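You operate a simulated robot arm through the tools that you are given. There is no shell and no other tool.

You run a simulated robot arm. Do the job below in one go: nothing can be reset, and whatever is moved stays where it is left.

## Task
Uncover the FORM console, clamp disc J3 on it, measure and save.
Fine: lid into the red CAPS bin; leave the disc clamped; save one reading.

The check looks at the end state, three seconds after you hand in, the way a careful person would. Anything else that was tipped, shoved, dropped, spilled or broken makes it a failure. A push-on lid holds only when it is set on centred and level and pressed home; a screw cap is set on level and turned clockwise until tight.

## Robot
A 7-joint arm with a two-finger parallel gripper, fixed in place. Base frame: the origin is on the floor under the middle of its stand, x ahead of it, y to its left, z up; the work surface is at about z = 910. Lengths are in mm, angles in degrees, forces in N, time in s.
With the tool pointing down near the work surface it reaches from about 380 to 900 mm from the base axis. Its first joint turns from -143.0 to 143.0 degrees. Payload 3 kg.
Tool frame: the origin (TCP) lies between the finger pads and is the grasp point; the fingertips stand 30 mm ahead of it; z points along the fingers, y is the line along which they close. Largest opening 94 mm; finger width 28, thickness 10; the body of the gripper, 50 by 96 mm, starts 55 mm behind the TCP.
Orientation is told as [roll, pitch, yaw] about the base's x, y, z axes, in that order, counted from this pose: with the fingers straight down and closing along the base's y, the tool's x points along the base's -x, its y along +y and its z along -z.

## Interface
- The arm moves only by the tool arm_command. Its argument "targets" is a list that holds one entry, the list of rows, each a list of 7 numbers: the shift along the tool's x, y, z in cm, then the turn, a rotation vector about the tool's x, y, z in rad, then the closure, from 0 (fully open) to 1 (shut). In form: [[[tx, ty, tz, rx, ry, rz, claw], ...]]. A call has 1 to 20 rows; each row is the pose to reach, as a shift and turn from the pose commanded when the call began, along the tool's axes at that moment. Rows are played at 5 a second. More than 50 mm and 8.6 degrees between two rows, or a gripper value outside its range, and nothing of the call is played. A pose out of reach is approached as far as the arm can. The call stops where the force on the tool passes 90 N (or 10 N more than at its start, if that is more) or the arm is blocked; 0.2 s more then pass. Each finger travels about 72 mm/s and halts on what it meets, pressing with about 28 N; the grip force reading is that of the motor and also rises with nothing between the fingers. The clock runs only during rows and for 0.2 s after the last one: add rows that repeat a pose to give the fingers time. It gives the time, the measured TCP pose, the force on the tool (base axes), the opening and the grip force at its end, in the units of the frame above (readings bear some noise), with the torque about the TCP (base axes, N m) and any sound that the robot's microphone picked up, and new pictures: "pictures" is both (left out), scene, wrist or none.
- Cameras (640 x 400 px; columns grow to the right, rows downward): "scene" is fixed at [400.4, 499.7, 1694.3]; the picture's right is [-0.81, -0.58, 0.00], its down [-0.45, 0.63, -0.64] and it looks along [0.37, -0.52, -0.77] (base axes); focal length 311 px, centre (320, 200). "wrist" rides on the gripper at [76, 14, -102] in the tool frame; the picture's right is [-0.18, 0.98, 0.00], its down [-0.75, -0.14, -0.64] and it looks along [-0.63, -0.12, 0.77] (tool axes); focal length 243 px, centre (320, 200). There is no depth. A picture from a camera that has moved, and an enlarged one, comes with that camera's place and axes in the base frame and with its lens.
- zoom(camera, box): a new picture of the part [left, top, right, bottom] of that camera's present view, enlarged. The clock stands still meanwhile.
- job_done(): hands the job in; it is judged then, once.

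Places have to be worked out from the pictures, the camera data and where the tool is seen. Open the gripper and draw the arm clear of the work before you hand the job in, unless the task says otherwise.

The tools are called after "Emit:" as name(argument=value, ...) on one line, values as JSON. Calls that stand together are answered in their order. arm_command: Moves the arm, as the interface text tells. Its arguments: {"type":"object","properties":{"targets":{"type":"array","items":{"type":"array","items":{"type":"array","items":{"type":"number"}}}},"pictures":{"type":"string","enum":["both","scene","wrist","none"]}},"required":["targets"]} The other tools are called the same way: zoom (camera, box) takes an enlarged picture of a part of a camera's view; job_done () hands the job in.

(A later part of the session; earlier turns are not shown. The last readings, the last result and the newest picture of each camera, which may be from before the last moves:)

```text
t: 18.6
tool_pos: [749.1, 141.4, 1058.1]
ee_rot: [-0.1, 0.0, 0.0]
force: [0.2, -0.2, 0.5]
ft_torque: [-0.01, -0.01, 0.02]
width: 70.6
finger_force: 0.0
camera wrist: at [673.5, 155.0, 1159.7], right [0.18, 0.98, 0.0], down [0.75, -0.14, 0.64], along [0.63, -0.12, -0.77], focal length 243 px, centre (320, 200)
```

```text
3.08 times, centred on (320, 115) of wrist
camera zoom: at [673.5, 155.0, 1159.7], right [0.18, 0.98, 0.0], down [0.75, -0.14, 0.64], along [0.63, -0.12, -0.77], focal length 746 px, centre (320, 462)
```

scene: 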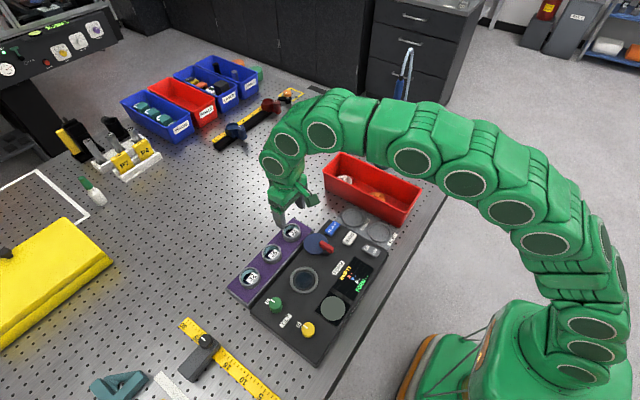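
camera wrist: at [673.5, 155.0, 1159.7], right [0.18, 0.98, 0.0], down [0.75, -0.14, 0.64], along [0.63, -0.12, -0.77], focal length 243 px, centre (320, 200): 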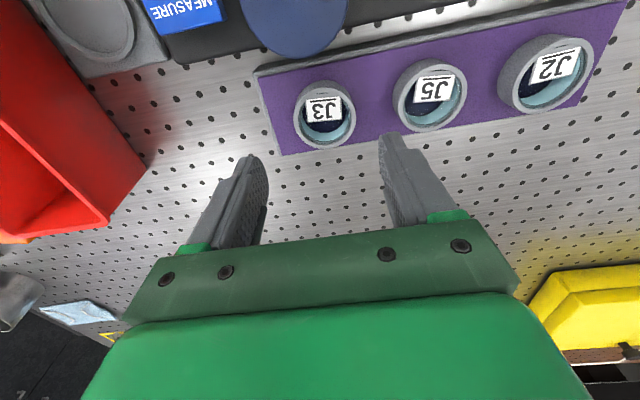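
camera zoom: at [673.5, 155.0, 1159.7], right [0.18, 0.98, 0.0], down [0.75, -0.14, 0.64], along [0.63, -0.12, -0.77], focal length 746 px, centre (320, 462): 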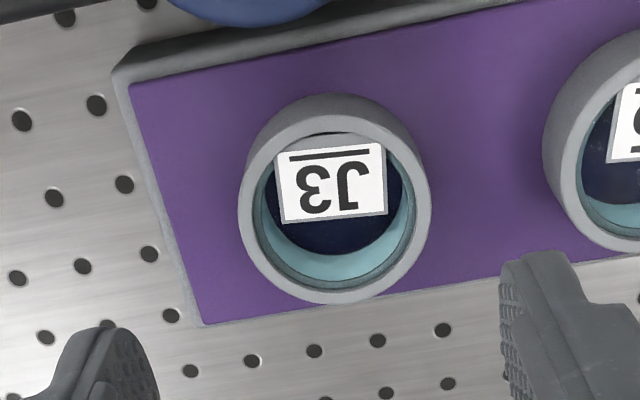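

J3's rim centre projects to about (750, 144.7). I'll centre over it and come down 40 mm for a second, closer view to fix its height.

Emit:
arm_command(targets=[[[-0.1, 0.3, 1.5, 0, 0, 0, 0.25], [-0.1, 0.3, 3.0, 0, 0, 0, 0.25], [-0.1, 0.3, 4.0, 0, 0, 0, 0.25], [-0.1, 0.3, 4.0, 0, 0, 0, 0.25]]], pictures="both")

Emit:
zoom(camera="wrist", box=[230, 60, 410, 190])

Emit:
zoom(camera="scene", box=[255, 190, 335, 260])

```text
t: 19.6
tool_pos: [751.1, 145.4, 1017.2]
ee_rot: [-0.1, 0.0, -0.1]
force: [-0.4, 0.5, 0.9]
ft_torque: [-0.04, 0.0, -0.02]
width: 70.6
finger_force: 0.0
camera wrist: at [674.9, 158.9, 1118.9], right [0.18, 0.98, 0.0], down [0.75, -0.14, 0.64], along [0.63, -0.12, -0.77], focal length 243 px, centre (320, 200)
```

scene: 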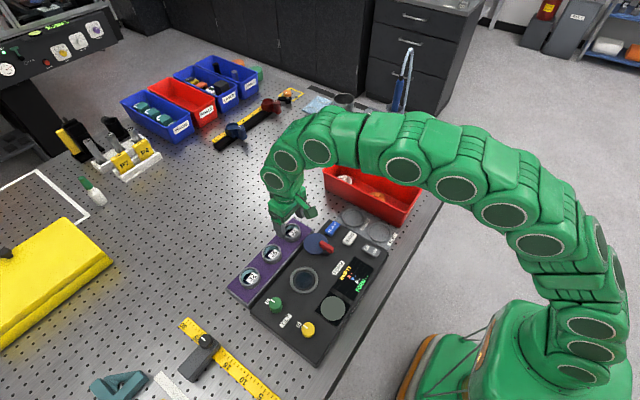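
wrist: 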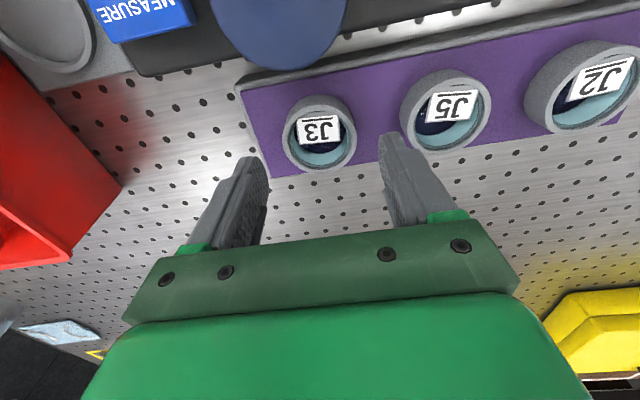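

```text
3.08 times, centred on (320, 125) of wrist
camera zoom: at [674.9, 158.9, 1118.9], right [0.18, 0.98, 0.0], down [0.75, -0.14, 0.64], along [0.63, -0.12, -0.77], focal length 746 px, centre (320, 431)
```

zoom: 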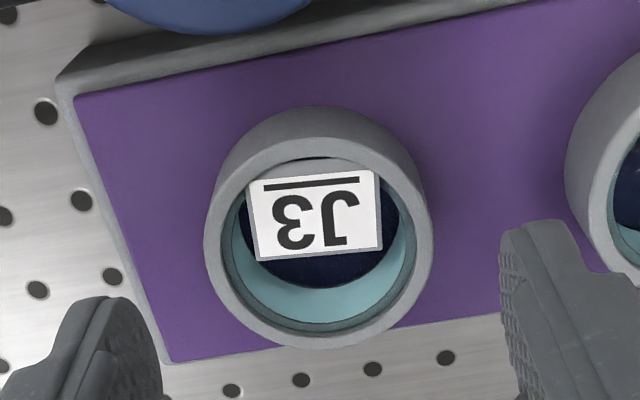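

```text
5.71 times, centred on (295, 225) of scene
camera zoom: at [400.4, 499.7, 1694.3], right [-0.81, -0.58, 0.0], down [-0.45, 0.63, -0.64], along [0.37, -0.52, -0.77], focal length 1776 px, centre (463, 57)
```

zoom: 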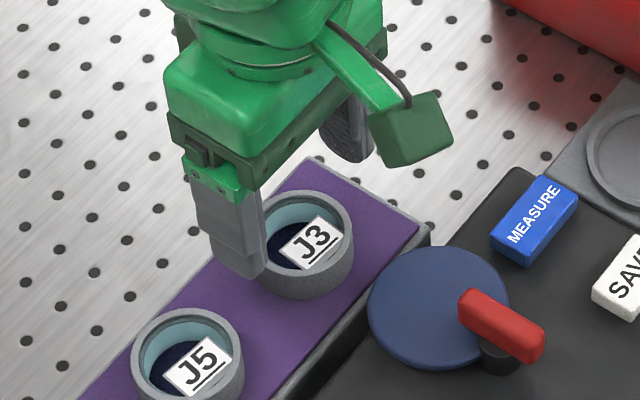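

Triangulation gives J3's rim at z ≈ 960, its centre at (749.5, 145) and the purple surface at z ≈ 942. The console top is about z 954 and the nest ring top about 959. I'll descend to tips at z ≈ 950, so I grip only the upper 10 mm and the fingers stay clear of the nest ring later.

Emit:
arm_command(targets=[[[0.1, 0, 1.2, 0, 0, 0, 0.25], [0.1, 0, 2.4, 0, 0, 0, 0.25], [0.1, 0, 3.3, 0, 0, 0, 0.25], [0.1, 0, 3.7, 0, 0, 0, 0.25], [0.1, 0, 3.7, 0, 0, 0, 0.25]]], pictures="both")

Emit:
zoom(camera="wrist", box=[230, 90, 410, 220])

Emit:
zoom(camera="scene", box=[265, 200, 325, 260])

```text
t: 20.8
tool_pos: [750.6, 145.1, 982.3]
ee_rot: [0.0, 0.0, 0.0]
force: [0.4, -0.6, 0.9]
ft_torque: [0.0, -0.04, 0.03]
width: 70.3
finger_force: 0.1
camera wrist: at [673.1, 159.2, 1082.8], right [0.18, 0.98, 0.0], down [0.75, -0.14, 0.64], along [0.63, -0.12, -0.77], focal length 243 px, centre (320, 200)
```

scene: 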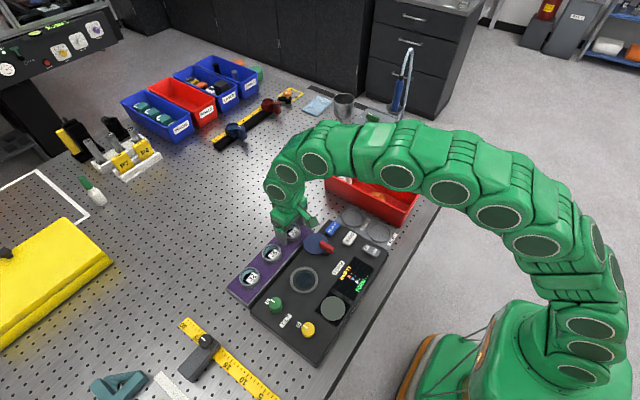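
wrist: 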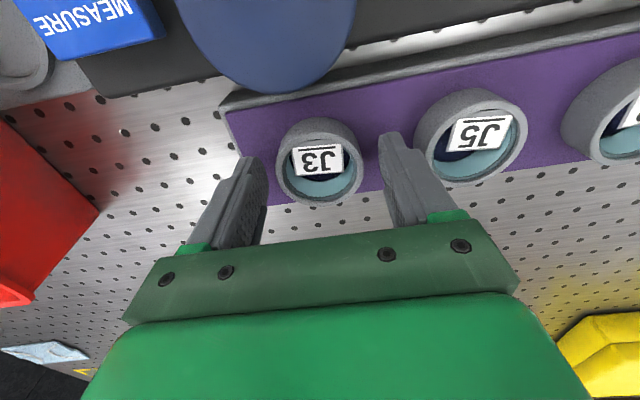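

```text
3.08 times, centred on (320, 155) of wrist
camera zoom: at [673.1, 159.2, 1082.8], right [0.18, 0.98, 0.0], down [0.75, -0.14, 0.64], along [0.63, -0.12, -0.77], focal length 746 px, centre (320, 338)
```

zoom: 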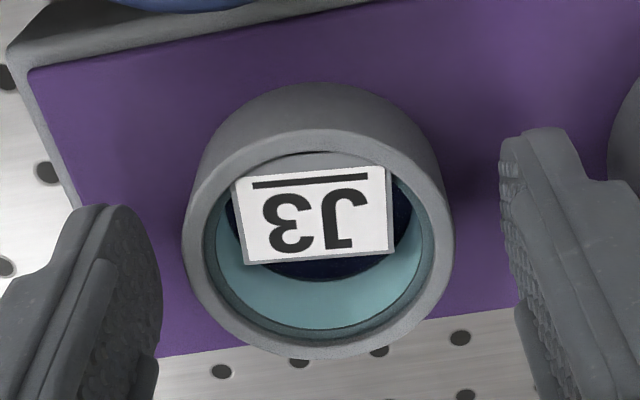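

```text
6.67 times, centred on (295, 230) of scene
camera zoom: at [400.4, 499.7, 1694.3], right [-0.81, -0.58, 0.0], down [-0.45, 0.63, -0.64], along [0.37, -0.52, -0.77], focal length 2072 px, centre (487, 0)
```

zoom: 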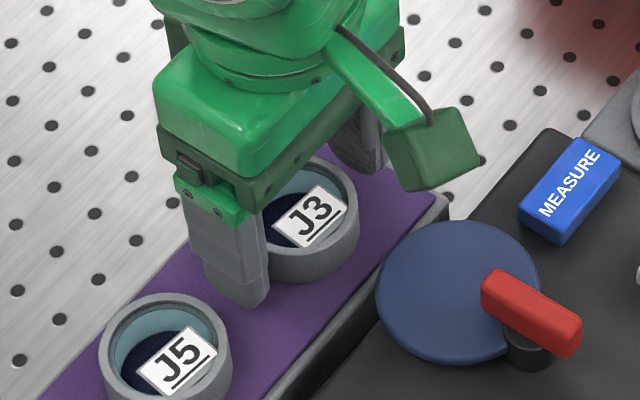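

The fingers straddle J3 evenly, with tips at about z 952 against a rim at about 961. I'll raise 1.5 mm for ring clearance and close on the disc.

Emit:
arm_command(targets=[[[0, 0, -0.15, 0, 0, 0, 0.25], [0, 0, -0.15, 0, 0, 0, 0.4], [0, 0, -0.15, 0, 0, 0, 0.6], [0, 0, -0.15, 0, 0, 0, 0.6], [0, 0, -0.15, 0, 0, 0, 0.6]]], pictures="both")

Emit:
zoom(camera="wrist", box=[230, 90, 410, 220])

```text
t: 22.0
tool_pos: [751.0, 145.5, 983.0]
ee_rot: [0.0, 0.1, 0.0]
force: [0.0, 0.5, 0.2]
ft_torque: [0.01, -0.01, 0.0]
width: 50.4
finger_force: 27.9
camera wrist: at [673.2, 159.4, 1084.4], right [0.18, 0.98, 0.0], down [0.75, -0.14, 0.64], along [0.63, -0.12, -0.77], focal length 243 px, centre (320, 200)
```

scene: 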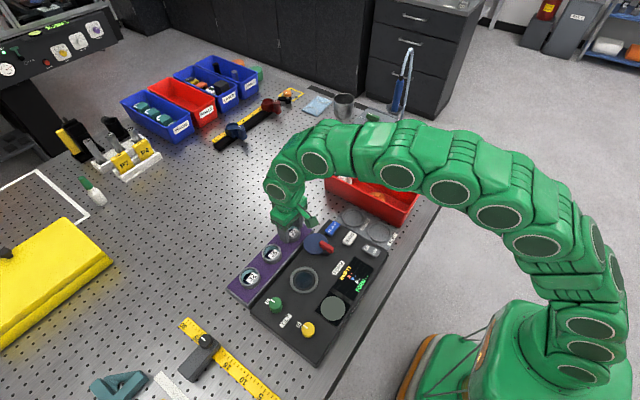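
wrist: 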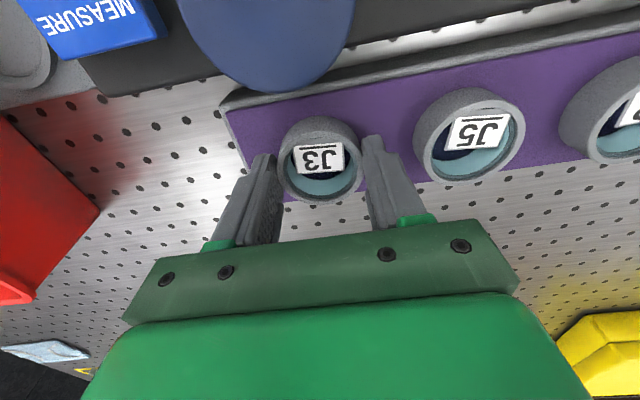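

```text
3.08 times, centred on (320, 155) of wrist
camera zoom: at [673.2, 159.4, 1084.4], right [0.18, 0.98, 0.0], down [0.75, -0.14, 0.64], along [0.63, -0.12, -0.77], focal length 746 px, centre (320, 338)
```

zoom: 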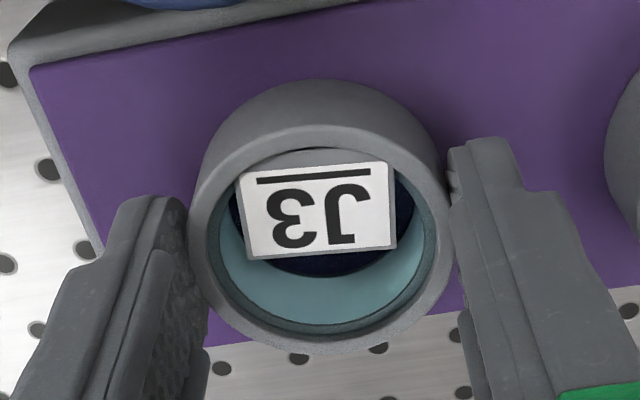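

The grip closed at 50.4 mm, the true disc diameter. Re-scaling my views with it puts the rim nearer z 967, so I'm overlapping about 14 mm. That is too low for the nest ring, so I'll open, rise 5 mm, shift slightly toward −x and re-grip.

Emit:
arm_command(targets=[[[0, 0, 0, 0, 0, 0, 0.35], [0, 0, 0, 0, 0, 0, 0.3], [0.2, 0, -0.5, 0, 0, 0, 0.3], [0.2, 0, -0.5, 0, 0, 0, 0.3], [0.2, 0, -0.5, 0, 0, 0, 0.5], [0.2, 0, -0.5, 0, 0, 0, 0.6], [0.2, 0, -0.5, 0, 0, 0, 0.6]]], pictures="both")

Emit:
zoom(camera="wrist", box=[230, 90, 410, 220])

Emit:
zoom(camera="scene", box=[265, 200, 325, 260])

```text
t: 23.6
tool_pos: [748.8, 145.4, 987.7]
ee_rot: [0.0, 0.1, 0.0]
force: [-0.3, -0.4, 0.4]
ft_torque: [-0.01, 0.0, -0.02]
width: 50.6
finger_force: 28.0
camera wrist: at [671.4, 159.3, 1089.6], right [0.18, 0.98, 0.0], down [0.75, -0.14, 0.64], along [0.63, -0.12, -0.77], focal length 243 px, centre (320, 200)
```

scene: 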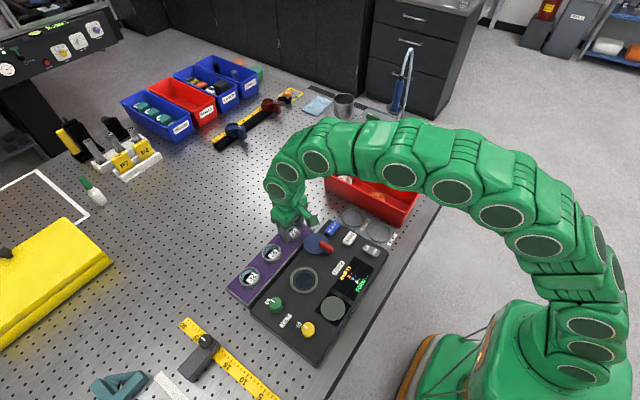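
wrist: 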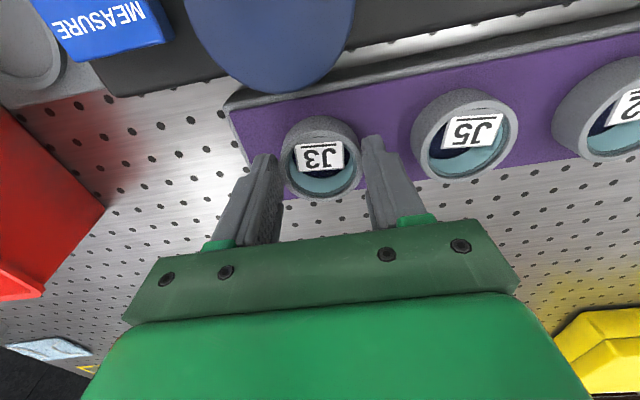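

```text
3.08 times, centred on (320, 155) of wrist
camera zoom: at [671.4, 159.3, 1089.6], right [0.18, 0.98, 0.0], down [0.75, -0.14, 0.64], along [0.63, -0.12, -0.77], focal length 746 px, centre (320, 338)
```

zoom: 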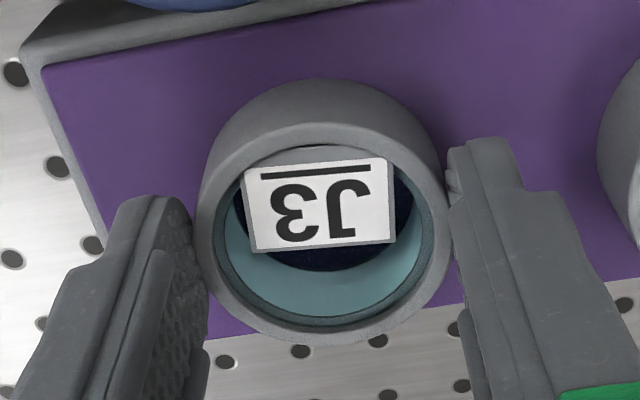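

```text
6.67 times, centred on (295, 230) of scene
camera zoom: at [400.4, 499.7, 1694.3], right [-0.81, -0.58, 0.0], down [-0.45, 0.63, -0.64], along [0.37, -0.52, -0.77], focal length 2072 px, centre (487, 0)
```

zoom: 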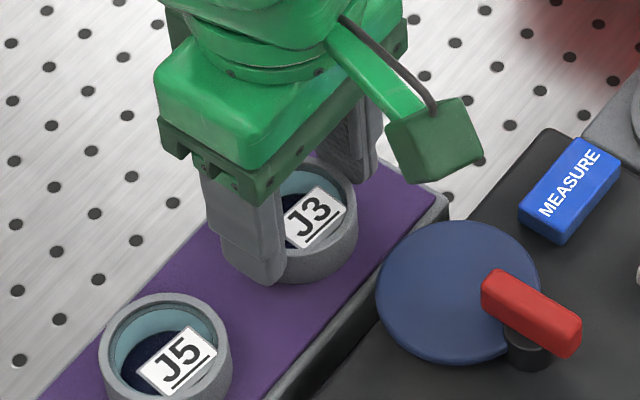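

The disc is now held near its rim (50.6 mm, 28 N). I'll lift it straight up and check the tray stays put.

Emit:
arm_command(targets=[[[0, 0, -0.4, 0, 0, 0, 0.7], [0, 0, -1.0, 0, 0, 0, 0.7], [0, 0, -2.0, 0, 0, 0, 0.7], [0, 0, -3.5, 0, 0, 0, 0.7], [0, 0, -5.0, 0, 0, 0, 0.7], [0, 0, -6.5, 0, 0, 0, 0.7], [0, 0, -6.5, 0, 0, 0, 0.7]]], pictures="both")

Emit:
zoom(camera="wrist", box=[230, 60, 410, 220])

Emit:
zoom(camera="scene", box=[245, 180, 345, 270])

```text
t: 25.2
tool_pos: [750.1, 145.5, 1052.7]
ee_rot: [0.0, -0.1, 0.1]
force: [0.4, 0.5, -0.7]
ft_torque: [-0.01, -0.01, -0.03]
width: 50.6
finger_force: 28.0
camera wrist: at [671.7, 159.4, 1154.3], right [0.18, 0.98, 0.0], down [0.75, -0.14, 0.64], along [0.63, -0.12, -0.77], focal length 243 px, centre (320, 200)
```

scene: 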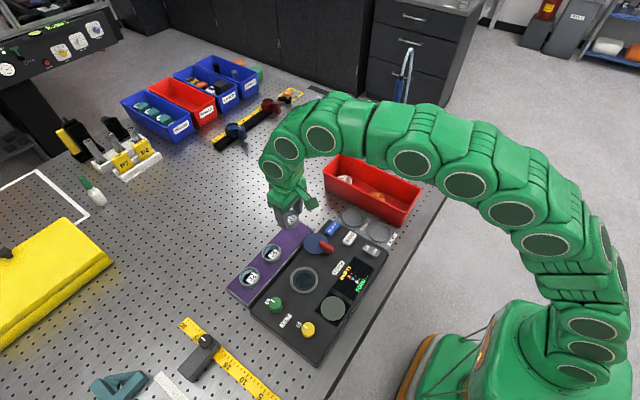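
wrist: 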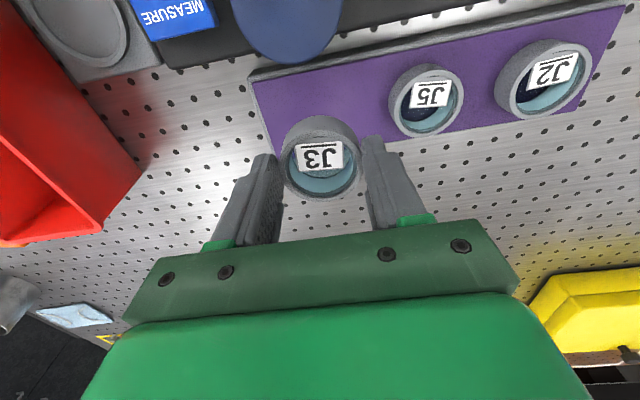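

```text
2.50 times, centred on (320, 140) of wrist
camera zoom: at [671.7, 159.4, 1154.3], right [0.18, 0.98, 0.0], down [0.75, -0.14, 0.64], along [0.63, -0.12, -0.77], focal length 606 px, centre (320, 350)
```

zoom: 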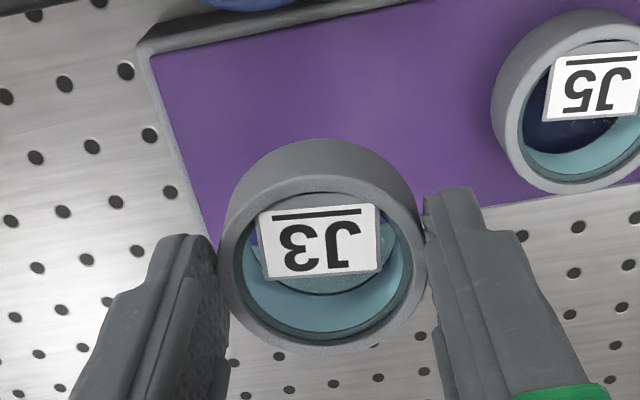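

```text
4.44 times, centred on (295, 225) of scene
camera zoom: at [400.4, 499.7, 1694.3], right [-0.81, -0.58, 0.0], down [-0.45, 0.63, -0.64], along [0.37, -0.52, -0.77], focal length 1381 px, centre (431, 89)
```

zoom: 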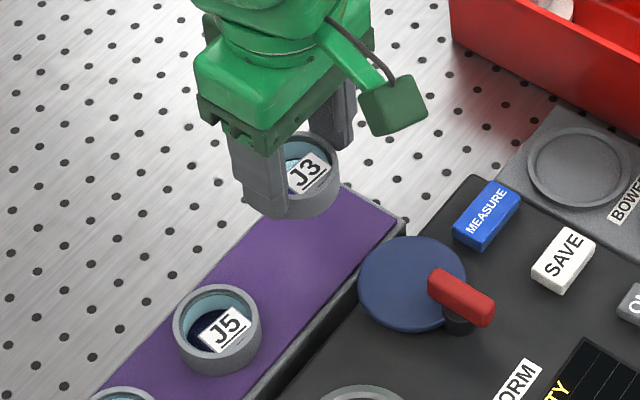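

J3 is lifted cleanly and the tray hasn't moved. The disc's base is about 41 mm below the TCP. From the lid contact data the nest centre is about (631, 240.8). I'll carry the disc above it, keeping it higher than the lever.

Emit:
arm_command(targets=[[[1.2, 1.0, 0, 0, 0, 0, 0.7], [3.9, 3.2, 0, 0, 0, 0, 0.7], [6.6, 5.4, 0, 0, 0, 0, 0.7], [9.3, 7.6, 0, 0, 0, 0, 0.7], [11.2, 9.1, 0, 0, 0, 0, 0.7], [11.72, 9.53, 0, 0, 0, 0, 0.7], [11.72, 9.53, 0, 0, 0, 0, 0.7]]], pictures="both")

Emit:
zoom(camera="wrist", box=[230, 60, 410, 220])

Emit:
zoom(camera="scene", box=[265, 225, 345, 305])

```text
t: 26.8
tool_pos: [630.9, 242.2, 1052.3]
ee_rot: [0.0, 0.0, 0.0]
force: [-0.2, -0.2, -1.4]
ft_torque: [-0.02, -0.02, 0.04]
width: 50.7
finger_force: 27.5
camera wrist: at [552.5, 255.5, 1154.7], right [0.18, 0.98, 0.0], down [0.75, -0.14, 0.64], along [0.63, -0.12, -0.77], focal length 243 px, centre (320, 200)
```

scene: 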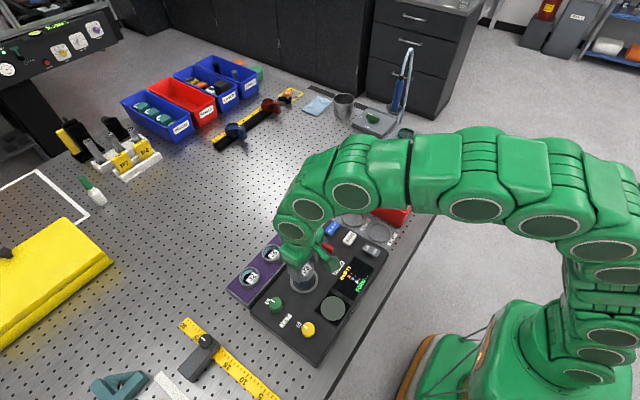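
wrist: 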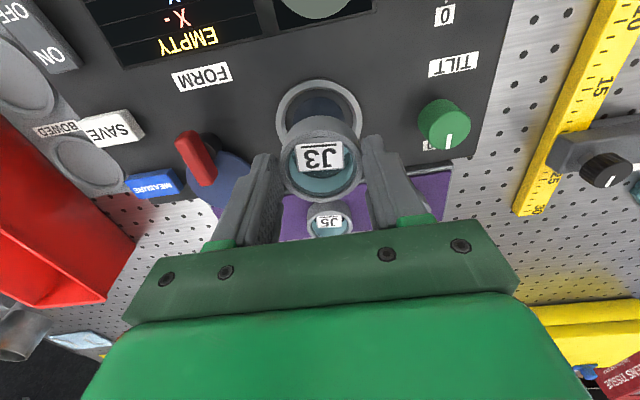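

```text
2.50 times, centred on (320, 140) of wrist
camera zoom: at [552.5, 255.5, 1154.7], right [0.18, 0.98, 0.0], down [0.75, -0.14, 0.64], along [0.63, -0.12, -0.77], focal length 606 px, centre (320, 350)
```

zoom: 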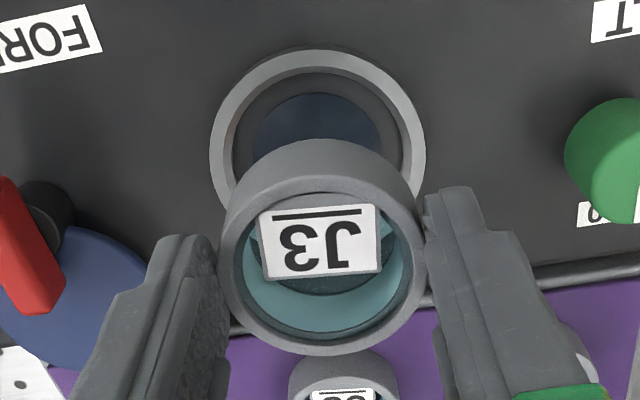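

```text
5.00 times, centred on (305, 265) of scene
camera zoom: at [400.4, 499.7, 1694.3], right [-0.81, -0.58, 0.0], down [-0.45, 0.63, -0.64], along [0.37, -0.52, -0.77], focal length 1554 px, centre (395, -125)
```

zoom: 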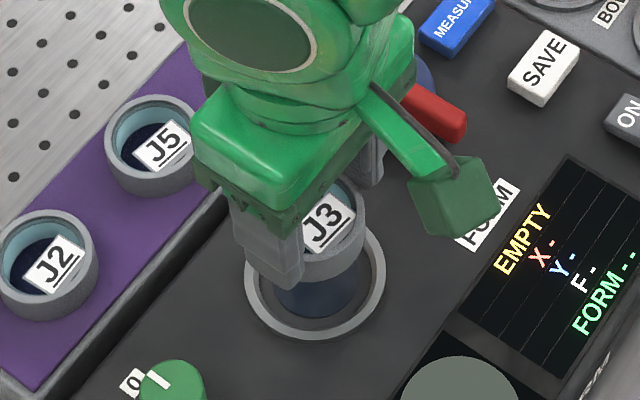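

The held disc and the nest ring line up in the view (ring centre about (631, 240.1)). I'll lower to just above the ring and check alignment.

Emit:
arm_command(targets=[[[0, -0.03, 1.5, 0, 0, 0, 0.7], [0, -0.03, 3.0, 0, 0, 0, 0.7], [0, -0.03, 4.2, 0, 0, 0, 0.7], [0, -0.03, 4.7, 0, 0, 0, 0.7], [0, -0.03, 4.7, 0, 0, 0, 0.7]]], pictures="both")

Emit:
zoom(camera="wrist", box=[230, 60, 410, 220])

Emit:
zoom(camera="scene", box=[275, 245, 335, 305])

```text
t: 28.0
tool_pos: [631.9, 241.2, 1005.8]
ee_rot: [0.0, 0.0, 0.1]
force: [0.0, -0.6, -2.1]
ft_torque: [0.0, 0.0, -0.01]
width: 50.6
finger_force: 27.8
camera wrist: at [554.3, 254.9, 1106.9], right [0.18, 0.98, 0.0], down [0.75, -0.14, 0.64], along [0.63, -0.12, -0.77], focal length 243 px, centre (320, 200)
```

scene: 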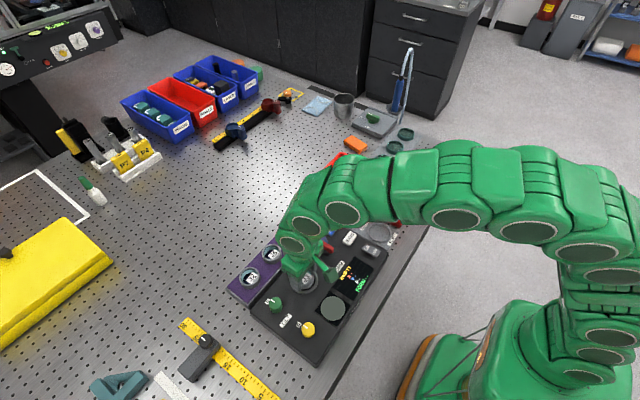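
wrist: 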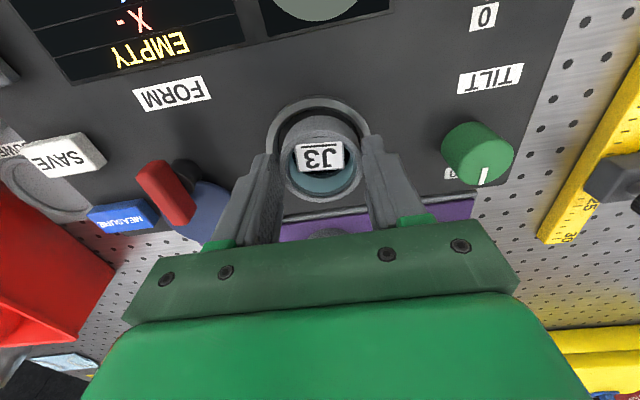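

```text
2.50 times, centred on (320, 140) of wrist
camera zoom: at [554.3, 254.9, 1106.9], right [0.18, 0.98, 0.0], down [0.75, -0.14, 0.64], along [0.63, -0.12, -0.77], focal length 606 px, centre (320, 350)
```

zoom: 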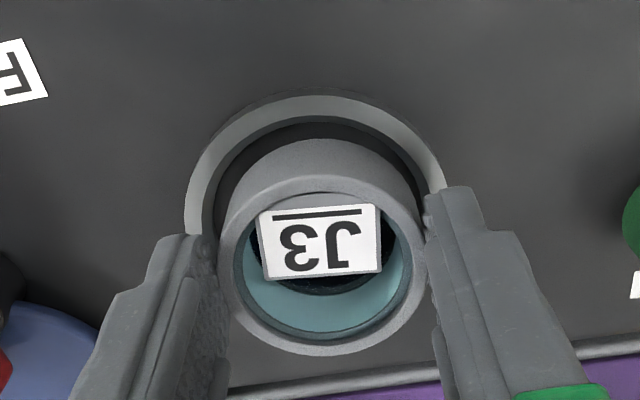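

```text
6.67 times, centred on (305, 275) of scene
camera zoom: at [400.4, 499.7, 1694.3], right [-0.81, -0.58, 0.0], down [-0.45, 0.63, -0.64], along [0.37, -0.52, -0.77], focal length 2072 px, centre (420, -300)
```

zoom: 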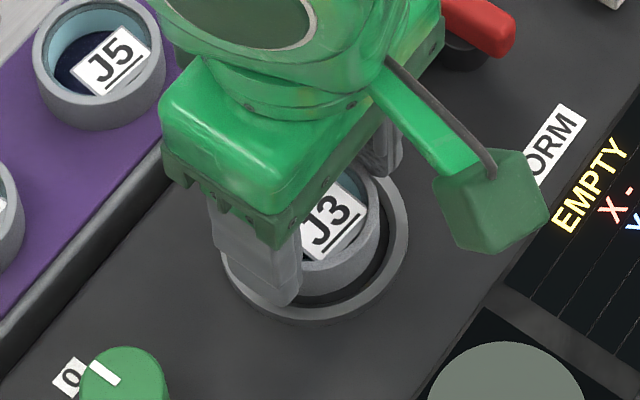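

The disc sits concentric over the ring opening. I'll lower in small steps while watching the force.

Emit:
arm_command(targets=[[[0, 0, 0.3, 0, 0, 0, 0.7], [0, 0, 0.6, 0, 0, 0, 0.7], [0, 0, 0.7, 0, 0, 0, 0.7]]], pictures="wrist")

Emit:
zoom(camera="wrist", box=[230, 60, 410, 220])

```text
t: 28.8
tool_pos: [632.7, 240.8, 999.6]
ee_rot: [0.0, 0.0, 0.0]
force: [-3.8, -0.9, 10.0]
ft_torque: [-0.09, 0.14, 0.02]
width: 50.4
finger_force: 28.4
camera wrist: at [554.0, 254.6, 1100.5], right [0.18, 0.98, 0.0], down [0.75, -0.14, 0.64], along [0.63, -0.12, -0.77], focal length 243 px, centre (320, 200)
```

wrist: 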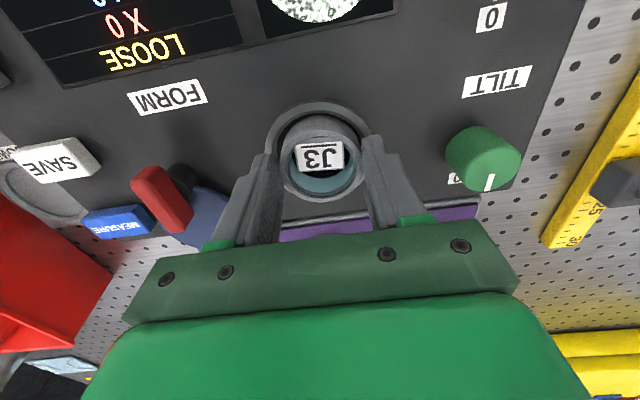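

```text
2.50 times, centred on (320, 140) of wrist
camera zoom: at [554.0, 254.6, 1100.5], right [0.18, 0.98, 0.0], down [0.75, -0.14, 0.64], along [0.63, -0.12, -0.77], focal length 606 px, centre (320, 350)
```

zoom: 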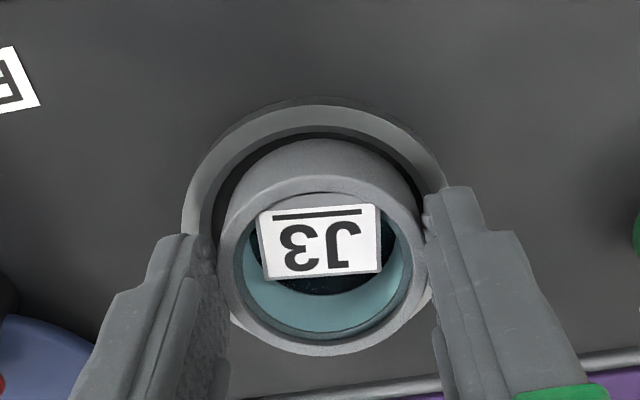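

Contact at about 10 N and the display changed to LOOSE, so the disc is detected. I'll read the display and check that the disc sits fully in the ring.

Emit:
zoom(camera="scene", box=[325, 250, 385, 325])

Emit:
zoom(camera="scene", box=[280, 250, 330, 300])

Emit:
arm_command(targets=[[[0, 0, 0.1, 0, 0, 0, 0.7], [0, 0, 0.1, 0, 0, 0, 0.7]]], pictures="none")

```text
5.33 times, centred on (355, 288) of scene
camera zoom: at [400.4, 499.7, 1694.3], right [-0.81, -0.58, 0.0], down [-0.45, 0.63, -0.64], along [0.37, -0.52, -0.77], focal length 1657 px, centre (133, -267)
```

zoom: 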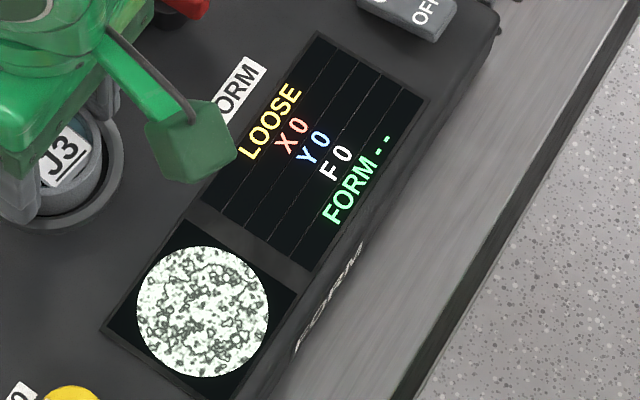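

```text
8.00 times, centred on (305, 275) of scene
camera zoom: at [400.4, 499.7, 1694.3], right [-0.81, -0.58, 0.0], down [-0.45, 0.63, -0.64], along [0.37, -0.52, -0.77], focal length 2486 px, centre (440, -400)
```

zoom: 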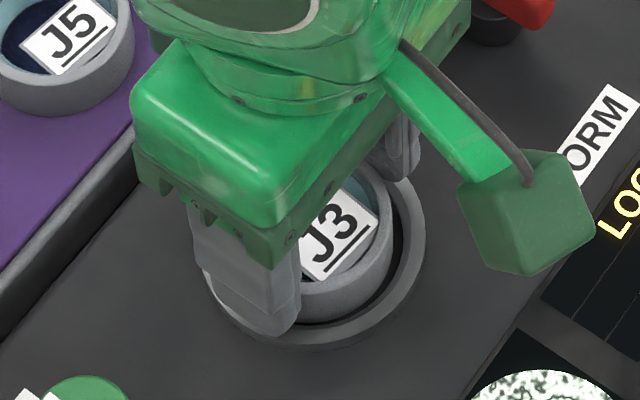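

```text
t: 29.4
tool_pos: [631.9, 241.3, 997.2]
ee_rot: [0.0, 0.0, 0.0]
force: [-2.2, 1.4, 17.1]
ft_torque: [0.09, 0.02, 0.07]
width: 50.2
finger_force: 27.8
```

The contact is firm (10 → 17 N over 1 mm) and the display reads LOOSE X0 Y0 F0, so J3 is seated. I'll ease up, open gently and rise clear.

Emit:
arm_command(targets=[[[0, 0, -0.1, 0, 0, 0, 0.65], [0, 0, -0.1, 0, 0, 0, 0.4], [0, 0, -0.1, 0, 0, 0, 0.28], [0, 0, -0.1, 0, 0, 0, 0.28], [0, 0, -1.0, 0, 0, 0, 0.28], [0, 0, -3.0, 0, 0, 0, 0.28], [0, 0, -6.0, 0, 0, 0, 0.28], [0, 0, -6.0, 0, 0, 0, 0.28]]], pictures="both")

Emit:
zoom(camera="wrist", box=[240, 50, 400, 180])

Emit:
zoom(camera="scene", box=[275, 245, 345, 315])

```text
t: 31.2
tool_pos: [630.4, 240.9, 1058.2]
ee_rot: [0.0, 0.0, 0.0]
force: [0.4, -0.3, 0.4]
ft_torque: [0.02, -0.04, 0.0]
width: 67.9
finger_force: 0.1
camera wrist: at [553.5, 255.3, 1159.6], right [0.18, 0.98, 0.0], down [0.75, -0.14, 0.64], along [0.63, -0.12, -0.77], focal length 243 px, centre (320, 200)
```

scene: 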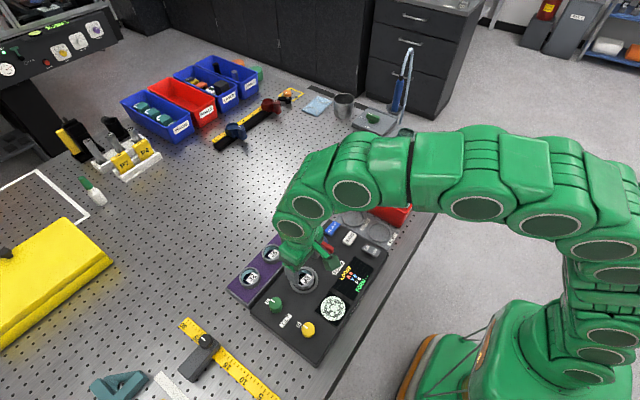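
wrist: 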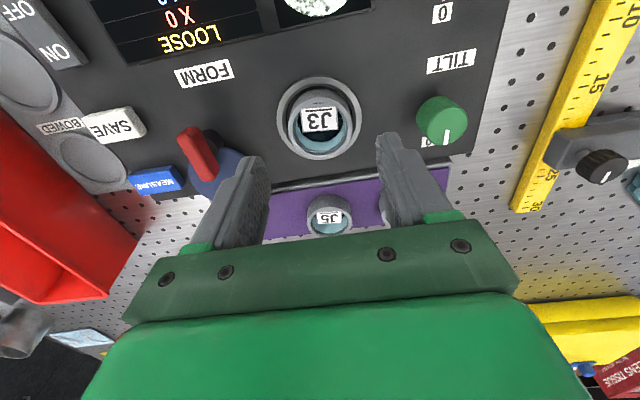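

```text
3.08 times, centred on (320, 115) of wrist
camera zoom: at [553.5, 255.3, 1159.6], right [0.18, 0.98, 0.0], down [0.75, -0.14, 0.64], along [0.63, -0.12, -0.77], focal length 746 px, centre (320, 462)
```

zoom: 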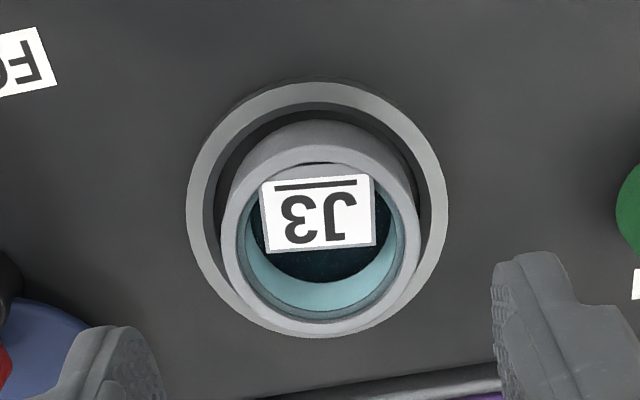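

```text
5.71 times, centred on (310, 280) of scene
camera zoom: at [400.4, 499.7, 1694.3], right [-0.81, -0.58, 0.0], down [-0.45, 0.63, -0.64], along [0.37, -0.52, -0.77], focal length 1776 px, centre (377, -257)
```

zoom: 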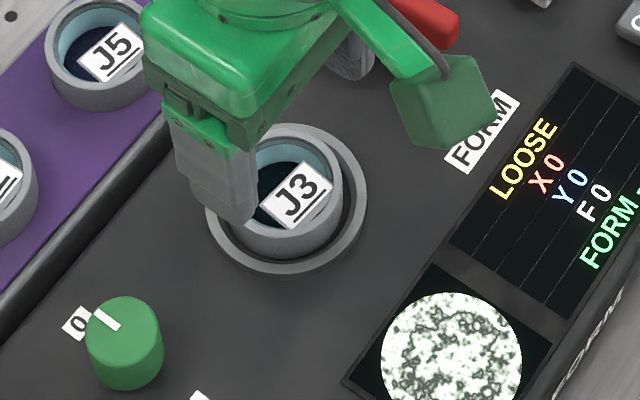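

J3 sits flat in its ring. Next I'll move over the red clamp lever to measure it before gripping.

Emit:
arm_command(targets=[[[0, -3, 0, 0, 0, 0, 0.4], [0, -6.5, 0, 0, 0, 0, 0.5], [0, -9.5, 0, 0, 0, 0, 0.5], [0, -10, 0, 0, 0, 0, 0.5], [0, -10, 0, 0, 0, 0, 0.5]]], pictures="both")

Emit:
zoom(camera="wrist", box=[240, 50, 400, 180])

Emit:
zoom(camera="scene", box=[275, 245, 375, 325])

```text
t: 32.4
tool_pos: [631.8, 140.0, 1057.9]
ee_rot: [-0.1, 0.0, 0.0]
force: [-0.6, 0.4, -0.7]
ft_torque: [-0.02, 0.02, 0.0]
width: 47.0
finger_force: 0.0
camera wrist: at [553.4, 154.7, 1159.4], right [0.18, 0.98, 0.0], down [0.75, -0.14, 0.64], along [0.63, -0.12, -0.77], focal length 243 px, centre (320, 200)
```

scene: 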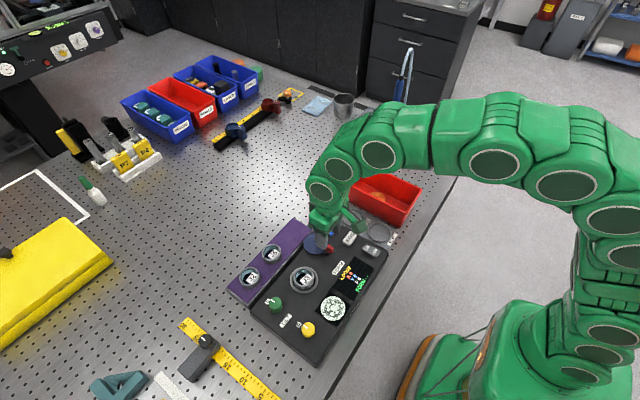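
wrist: 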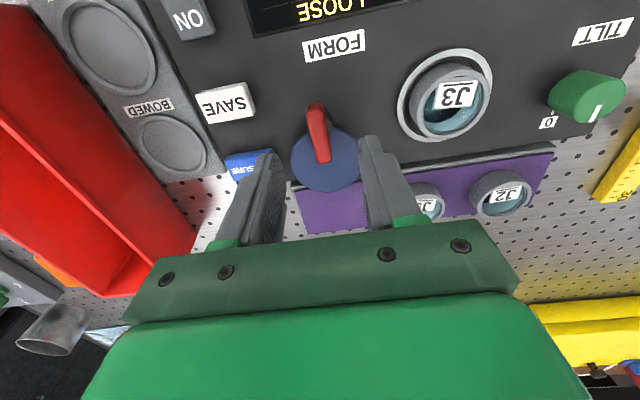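

```text
3.08 times, centred on (320, 115) of wrist
camera zoom: at [553.4, 154.7, 1159.4], right [0.18, 0.98, 0.0], down [0.75, -0.14, 0.64], along [0.63, -0.12, -0.77], focal length 746 px, centre (320, 462)
```

zoom: 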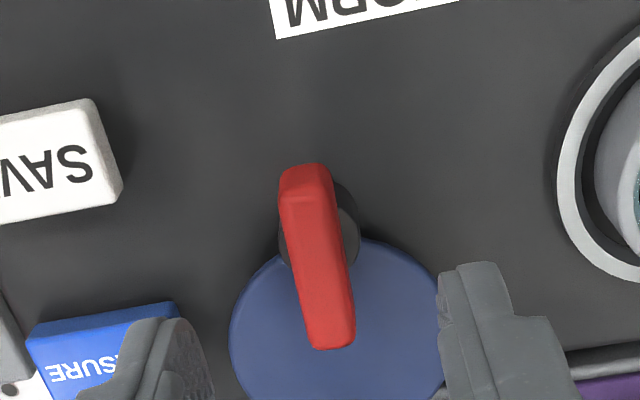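

```text
5.00 times, centred on (325, 285) of scene
camera zoom: at [400.4, 499.7, 1694.3], right [-0.81, -0.58, 0.0], down [-0.45, 0.63, -0.64], along [0.37, -0.52, -0.77], focal length 1554 px, centre (295, -225)
```

zoom: 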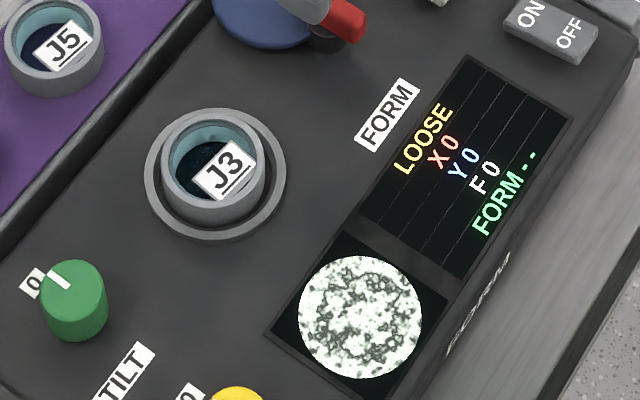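

The disc is centred in the nest. The lever bar runs along x, about 613–660, y ≈ 140, pivot near (632, 140). I'll descend part way for a second view to fix the bar height before gripping.

Emit:
arm_command(targets=[[[0, 0, 1.5, 0, 0, 0, 0.5], [0, 0, 3.0, 0, 0, 0, 0.5], [0, 0, 3.5, 0, 0, 0, 0.5], [0, 0, 3.5, 0, 0, 0, 0.5]]], pictures="both")

Emit:
zoom(camera="wrist", box=[240, 70, 400, 200])

Emit:
zoom(camera="scene", box=[290, 215, 350, 265])

```text
t: 33.4
tool_pos: [631.8, 139.9, 1020.8]
ee_rot: [0.0, 0.0, 0.0]
force: [0.2, -0.2, 0.1]
ft_torque: [0.01, 0.0, 0.0]
width: 46.9
finger_force: 0.1
camera wrist: at [553.9, 153.9, 1123.9], right [0.18, 0.98, 0.0], down [0.75, -0.14, 0.64], along [0.63, -0.12, -0.77], focal length 243 px, centre (320, 200)
```

scene: 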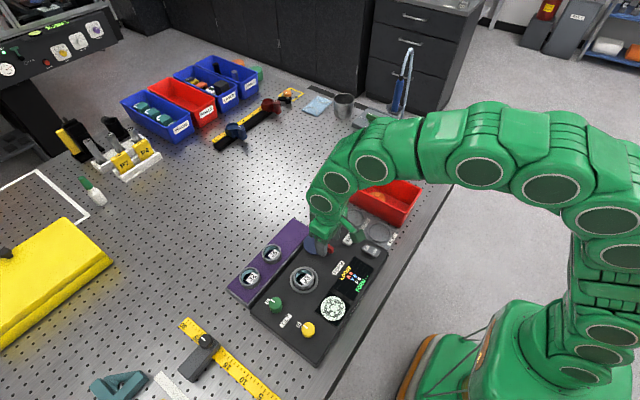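
wrist: 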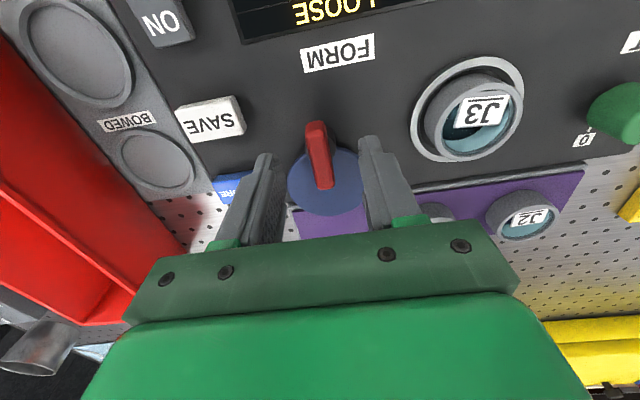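

```text
3.08 times, centred on (320, 135) of wrist
camera zoom: at [553.9, 153.9, 1123.9], right [0.18, 0.98, 0.0], down [0.75, -0.14, 0.64], along [0.63, -0.12, -0.77], focal length 746 px, centre (320, 400)
```

zoom: 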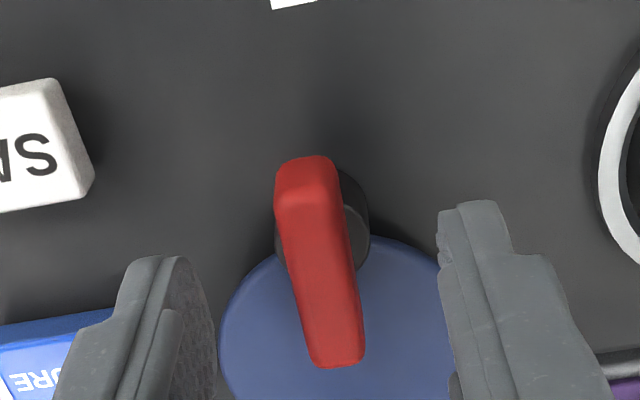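

```text
8.00 times, centred on (320, 240) of scene
camera zoom: at [400.4, 499.7, 1694.3], right [-0.81, -0.58, 0.0], down [-0.45, 0.63, -0.64], along [0.37, -0.52, -0.77], focal length 2486 px, centre (320, -120)
```

zoom: 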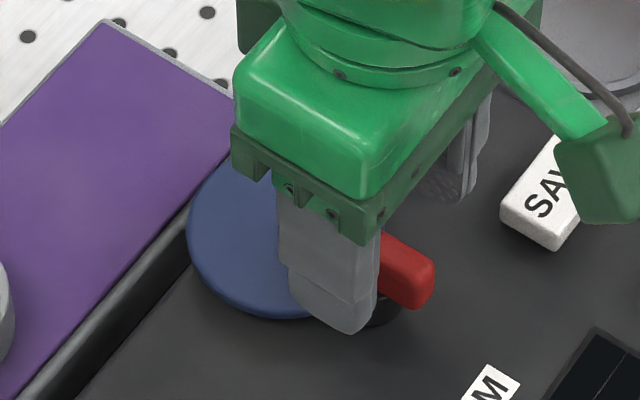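

The lever bar is about 14 mm tall with its top near z 981–985. The post and plate tops are near 966, so tips at about z 972 will hold the bar without touching the plate. I'll descend 20 mm and check.

Emit:
arm_command(targets=[[[0, 0, 1.0, 0, 0, 0, 0.5], [0, 0, 1.6, 0, 0, 0, 0.5], [0, 0, 1.9, 0, 0, 0, 0.5], [0, 0, 1.9, 0, 0, 0, 0.5]]], pictures="both")

Emit:
zoom(camera="wrist", box=[240, 90, 400, 220])

Emit:
zoom(camera="scene", box=[290, 215, 350, 265])

```text
t: 34.4
tool_pos: [631.2, 139.0, 1003.3]
ee_rot: [0.1, 0.1, 0.1]
force: [0.0, -0.8, 0.2]
ft_torque: [0.0, 0.03, 0.0]
width: 46.9
finger_force: 0.1
camera wrist: at [554.0, 154.3, 1105.1], right [0.18, 0.98, 0.0], down [0.75, -0.14, 0.64], along [0.63, -0.12, -0.77], focal length 243 px, centre (320, 200)
```

scene: 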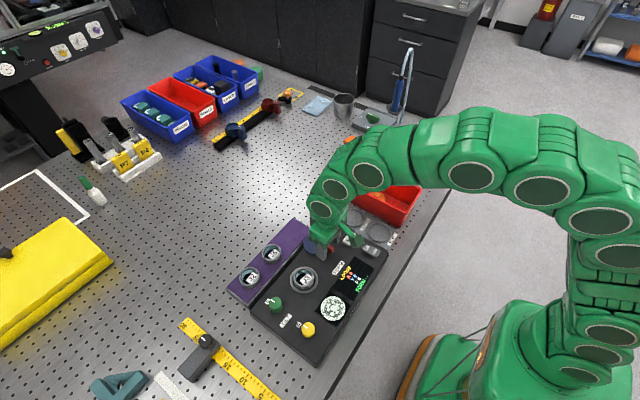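
wrist: 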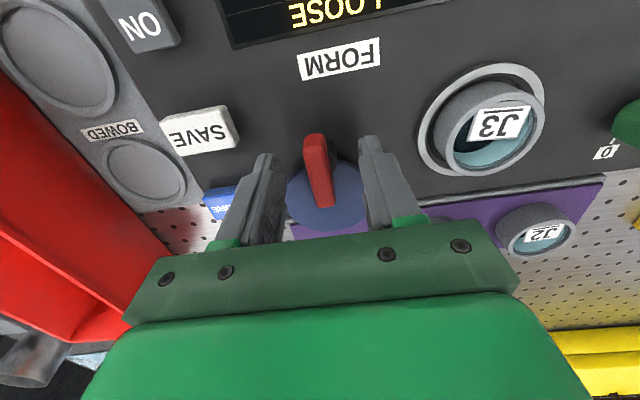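

```text
3.08 times, centred on (320, 155) of wrist
camera zoom: at [554.0, 154.3, 1105.1], right [0.18, 0.98, 0.0], down [0.75, -0.14, 0.64], along [0.63, -0.12, -0.77], focal length 746 px, centre (320, 338)
```

zoom: 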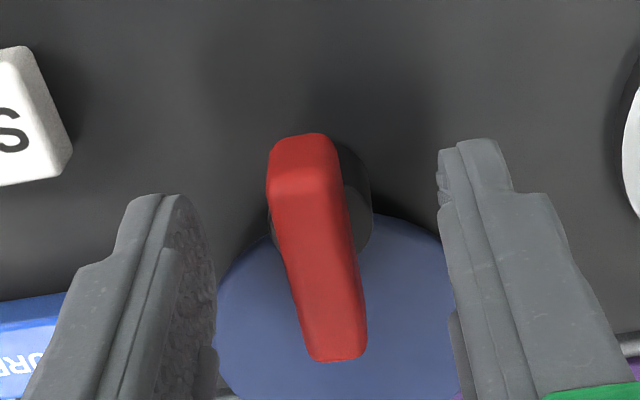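

```text
8.00 times, centred on (320, 240) of scene
camera zoom: at [400.4, 499.7, 1694.3], right [-0.81, -0.58, 0.0], down [-0.45, 0.63, -0.64], along [0.37, -0.52, -0.77], focal length 2486 px, centre (320, -120)
```

zoom: 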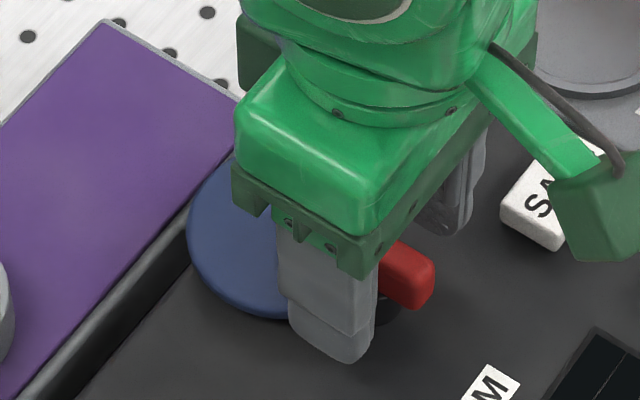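

The tips (z ≈ 973) straddle the bar and sit above the plate. I'll close on the lever bar.

Emit:
arm_command(targets=[[[0, 0, 0, 0, 0, 0, 0.7], [0, 0, 0, 0, 0, 0, 0.9], [0, 0, 0, 0, 0, 0, 1], [0, 0, 0, 0, 0, 0, 1]]], pictures="both")

Emit:
zoom(camera="wrist", box=[240, 90, 400, 220])

```text
t: 35.4
tool_pos: [630.4, 140.8, 1003.0]
ee_rot: [0.0, 0.0, 0.0]
force: [-0.5, -11.1, 1.6]
ft_torque: [-0.25, -0.03, -0.01]
width: 12.9
finger_force: 45.0
camera wrist: at [554.0, 153.8, 1105.1], right [0.18, 0.98, 0.0], down [0.75, -0.14, 0.64], along [0.63, -0.12, -0.77], focal length 243 px, centre (320, 200)
```

scene: 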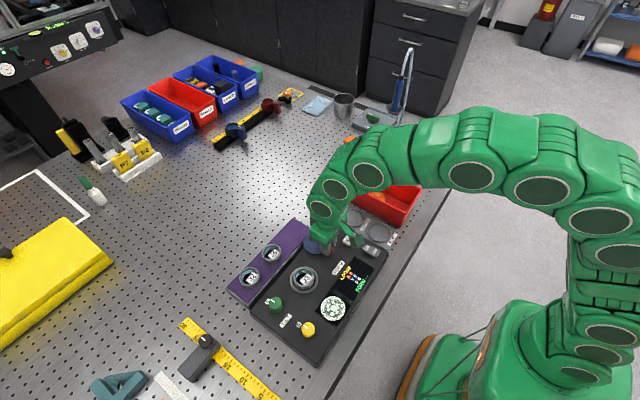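
wrist: 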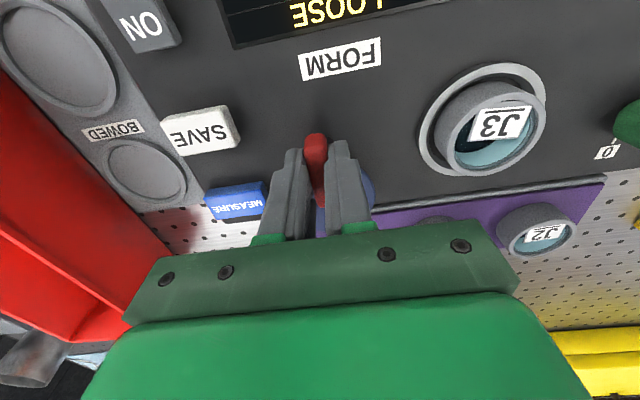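

```text
3.08 times, centred on (320, 155) of wrist
camera zoom: at [554.0, 153.8, 1105.1], right [0.18, 0.98, 0.0], down [0.75, -0.14, 0.64], along [0.63, -0.12, -0.77], focal length 746 px, centre (320, 338)
```

zoom: 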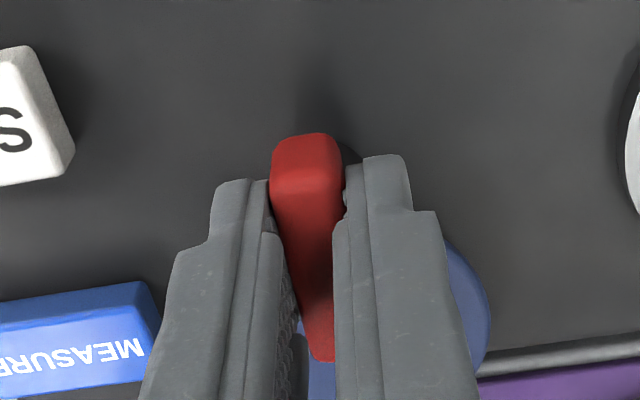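

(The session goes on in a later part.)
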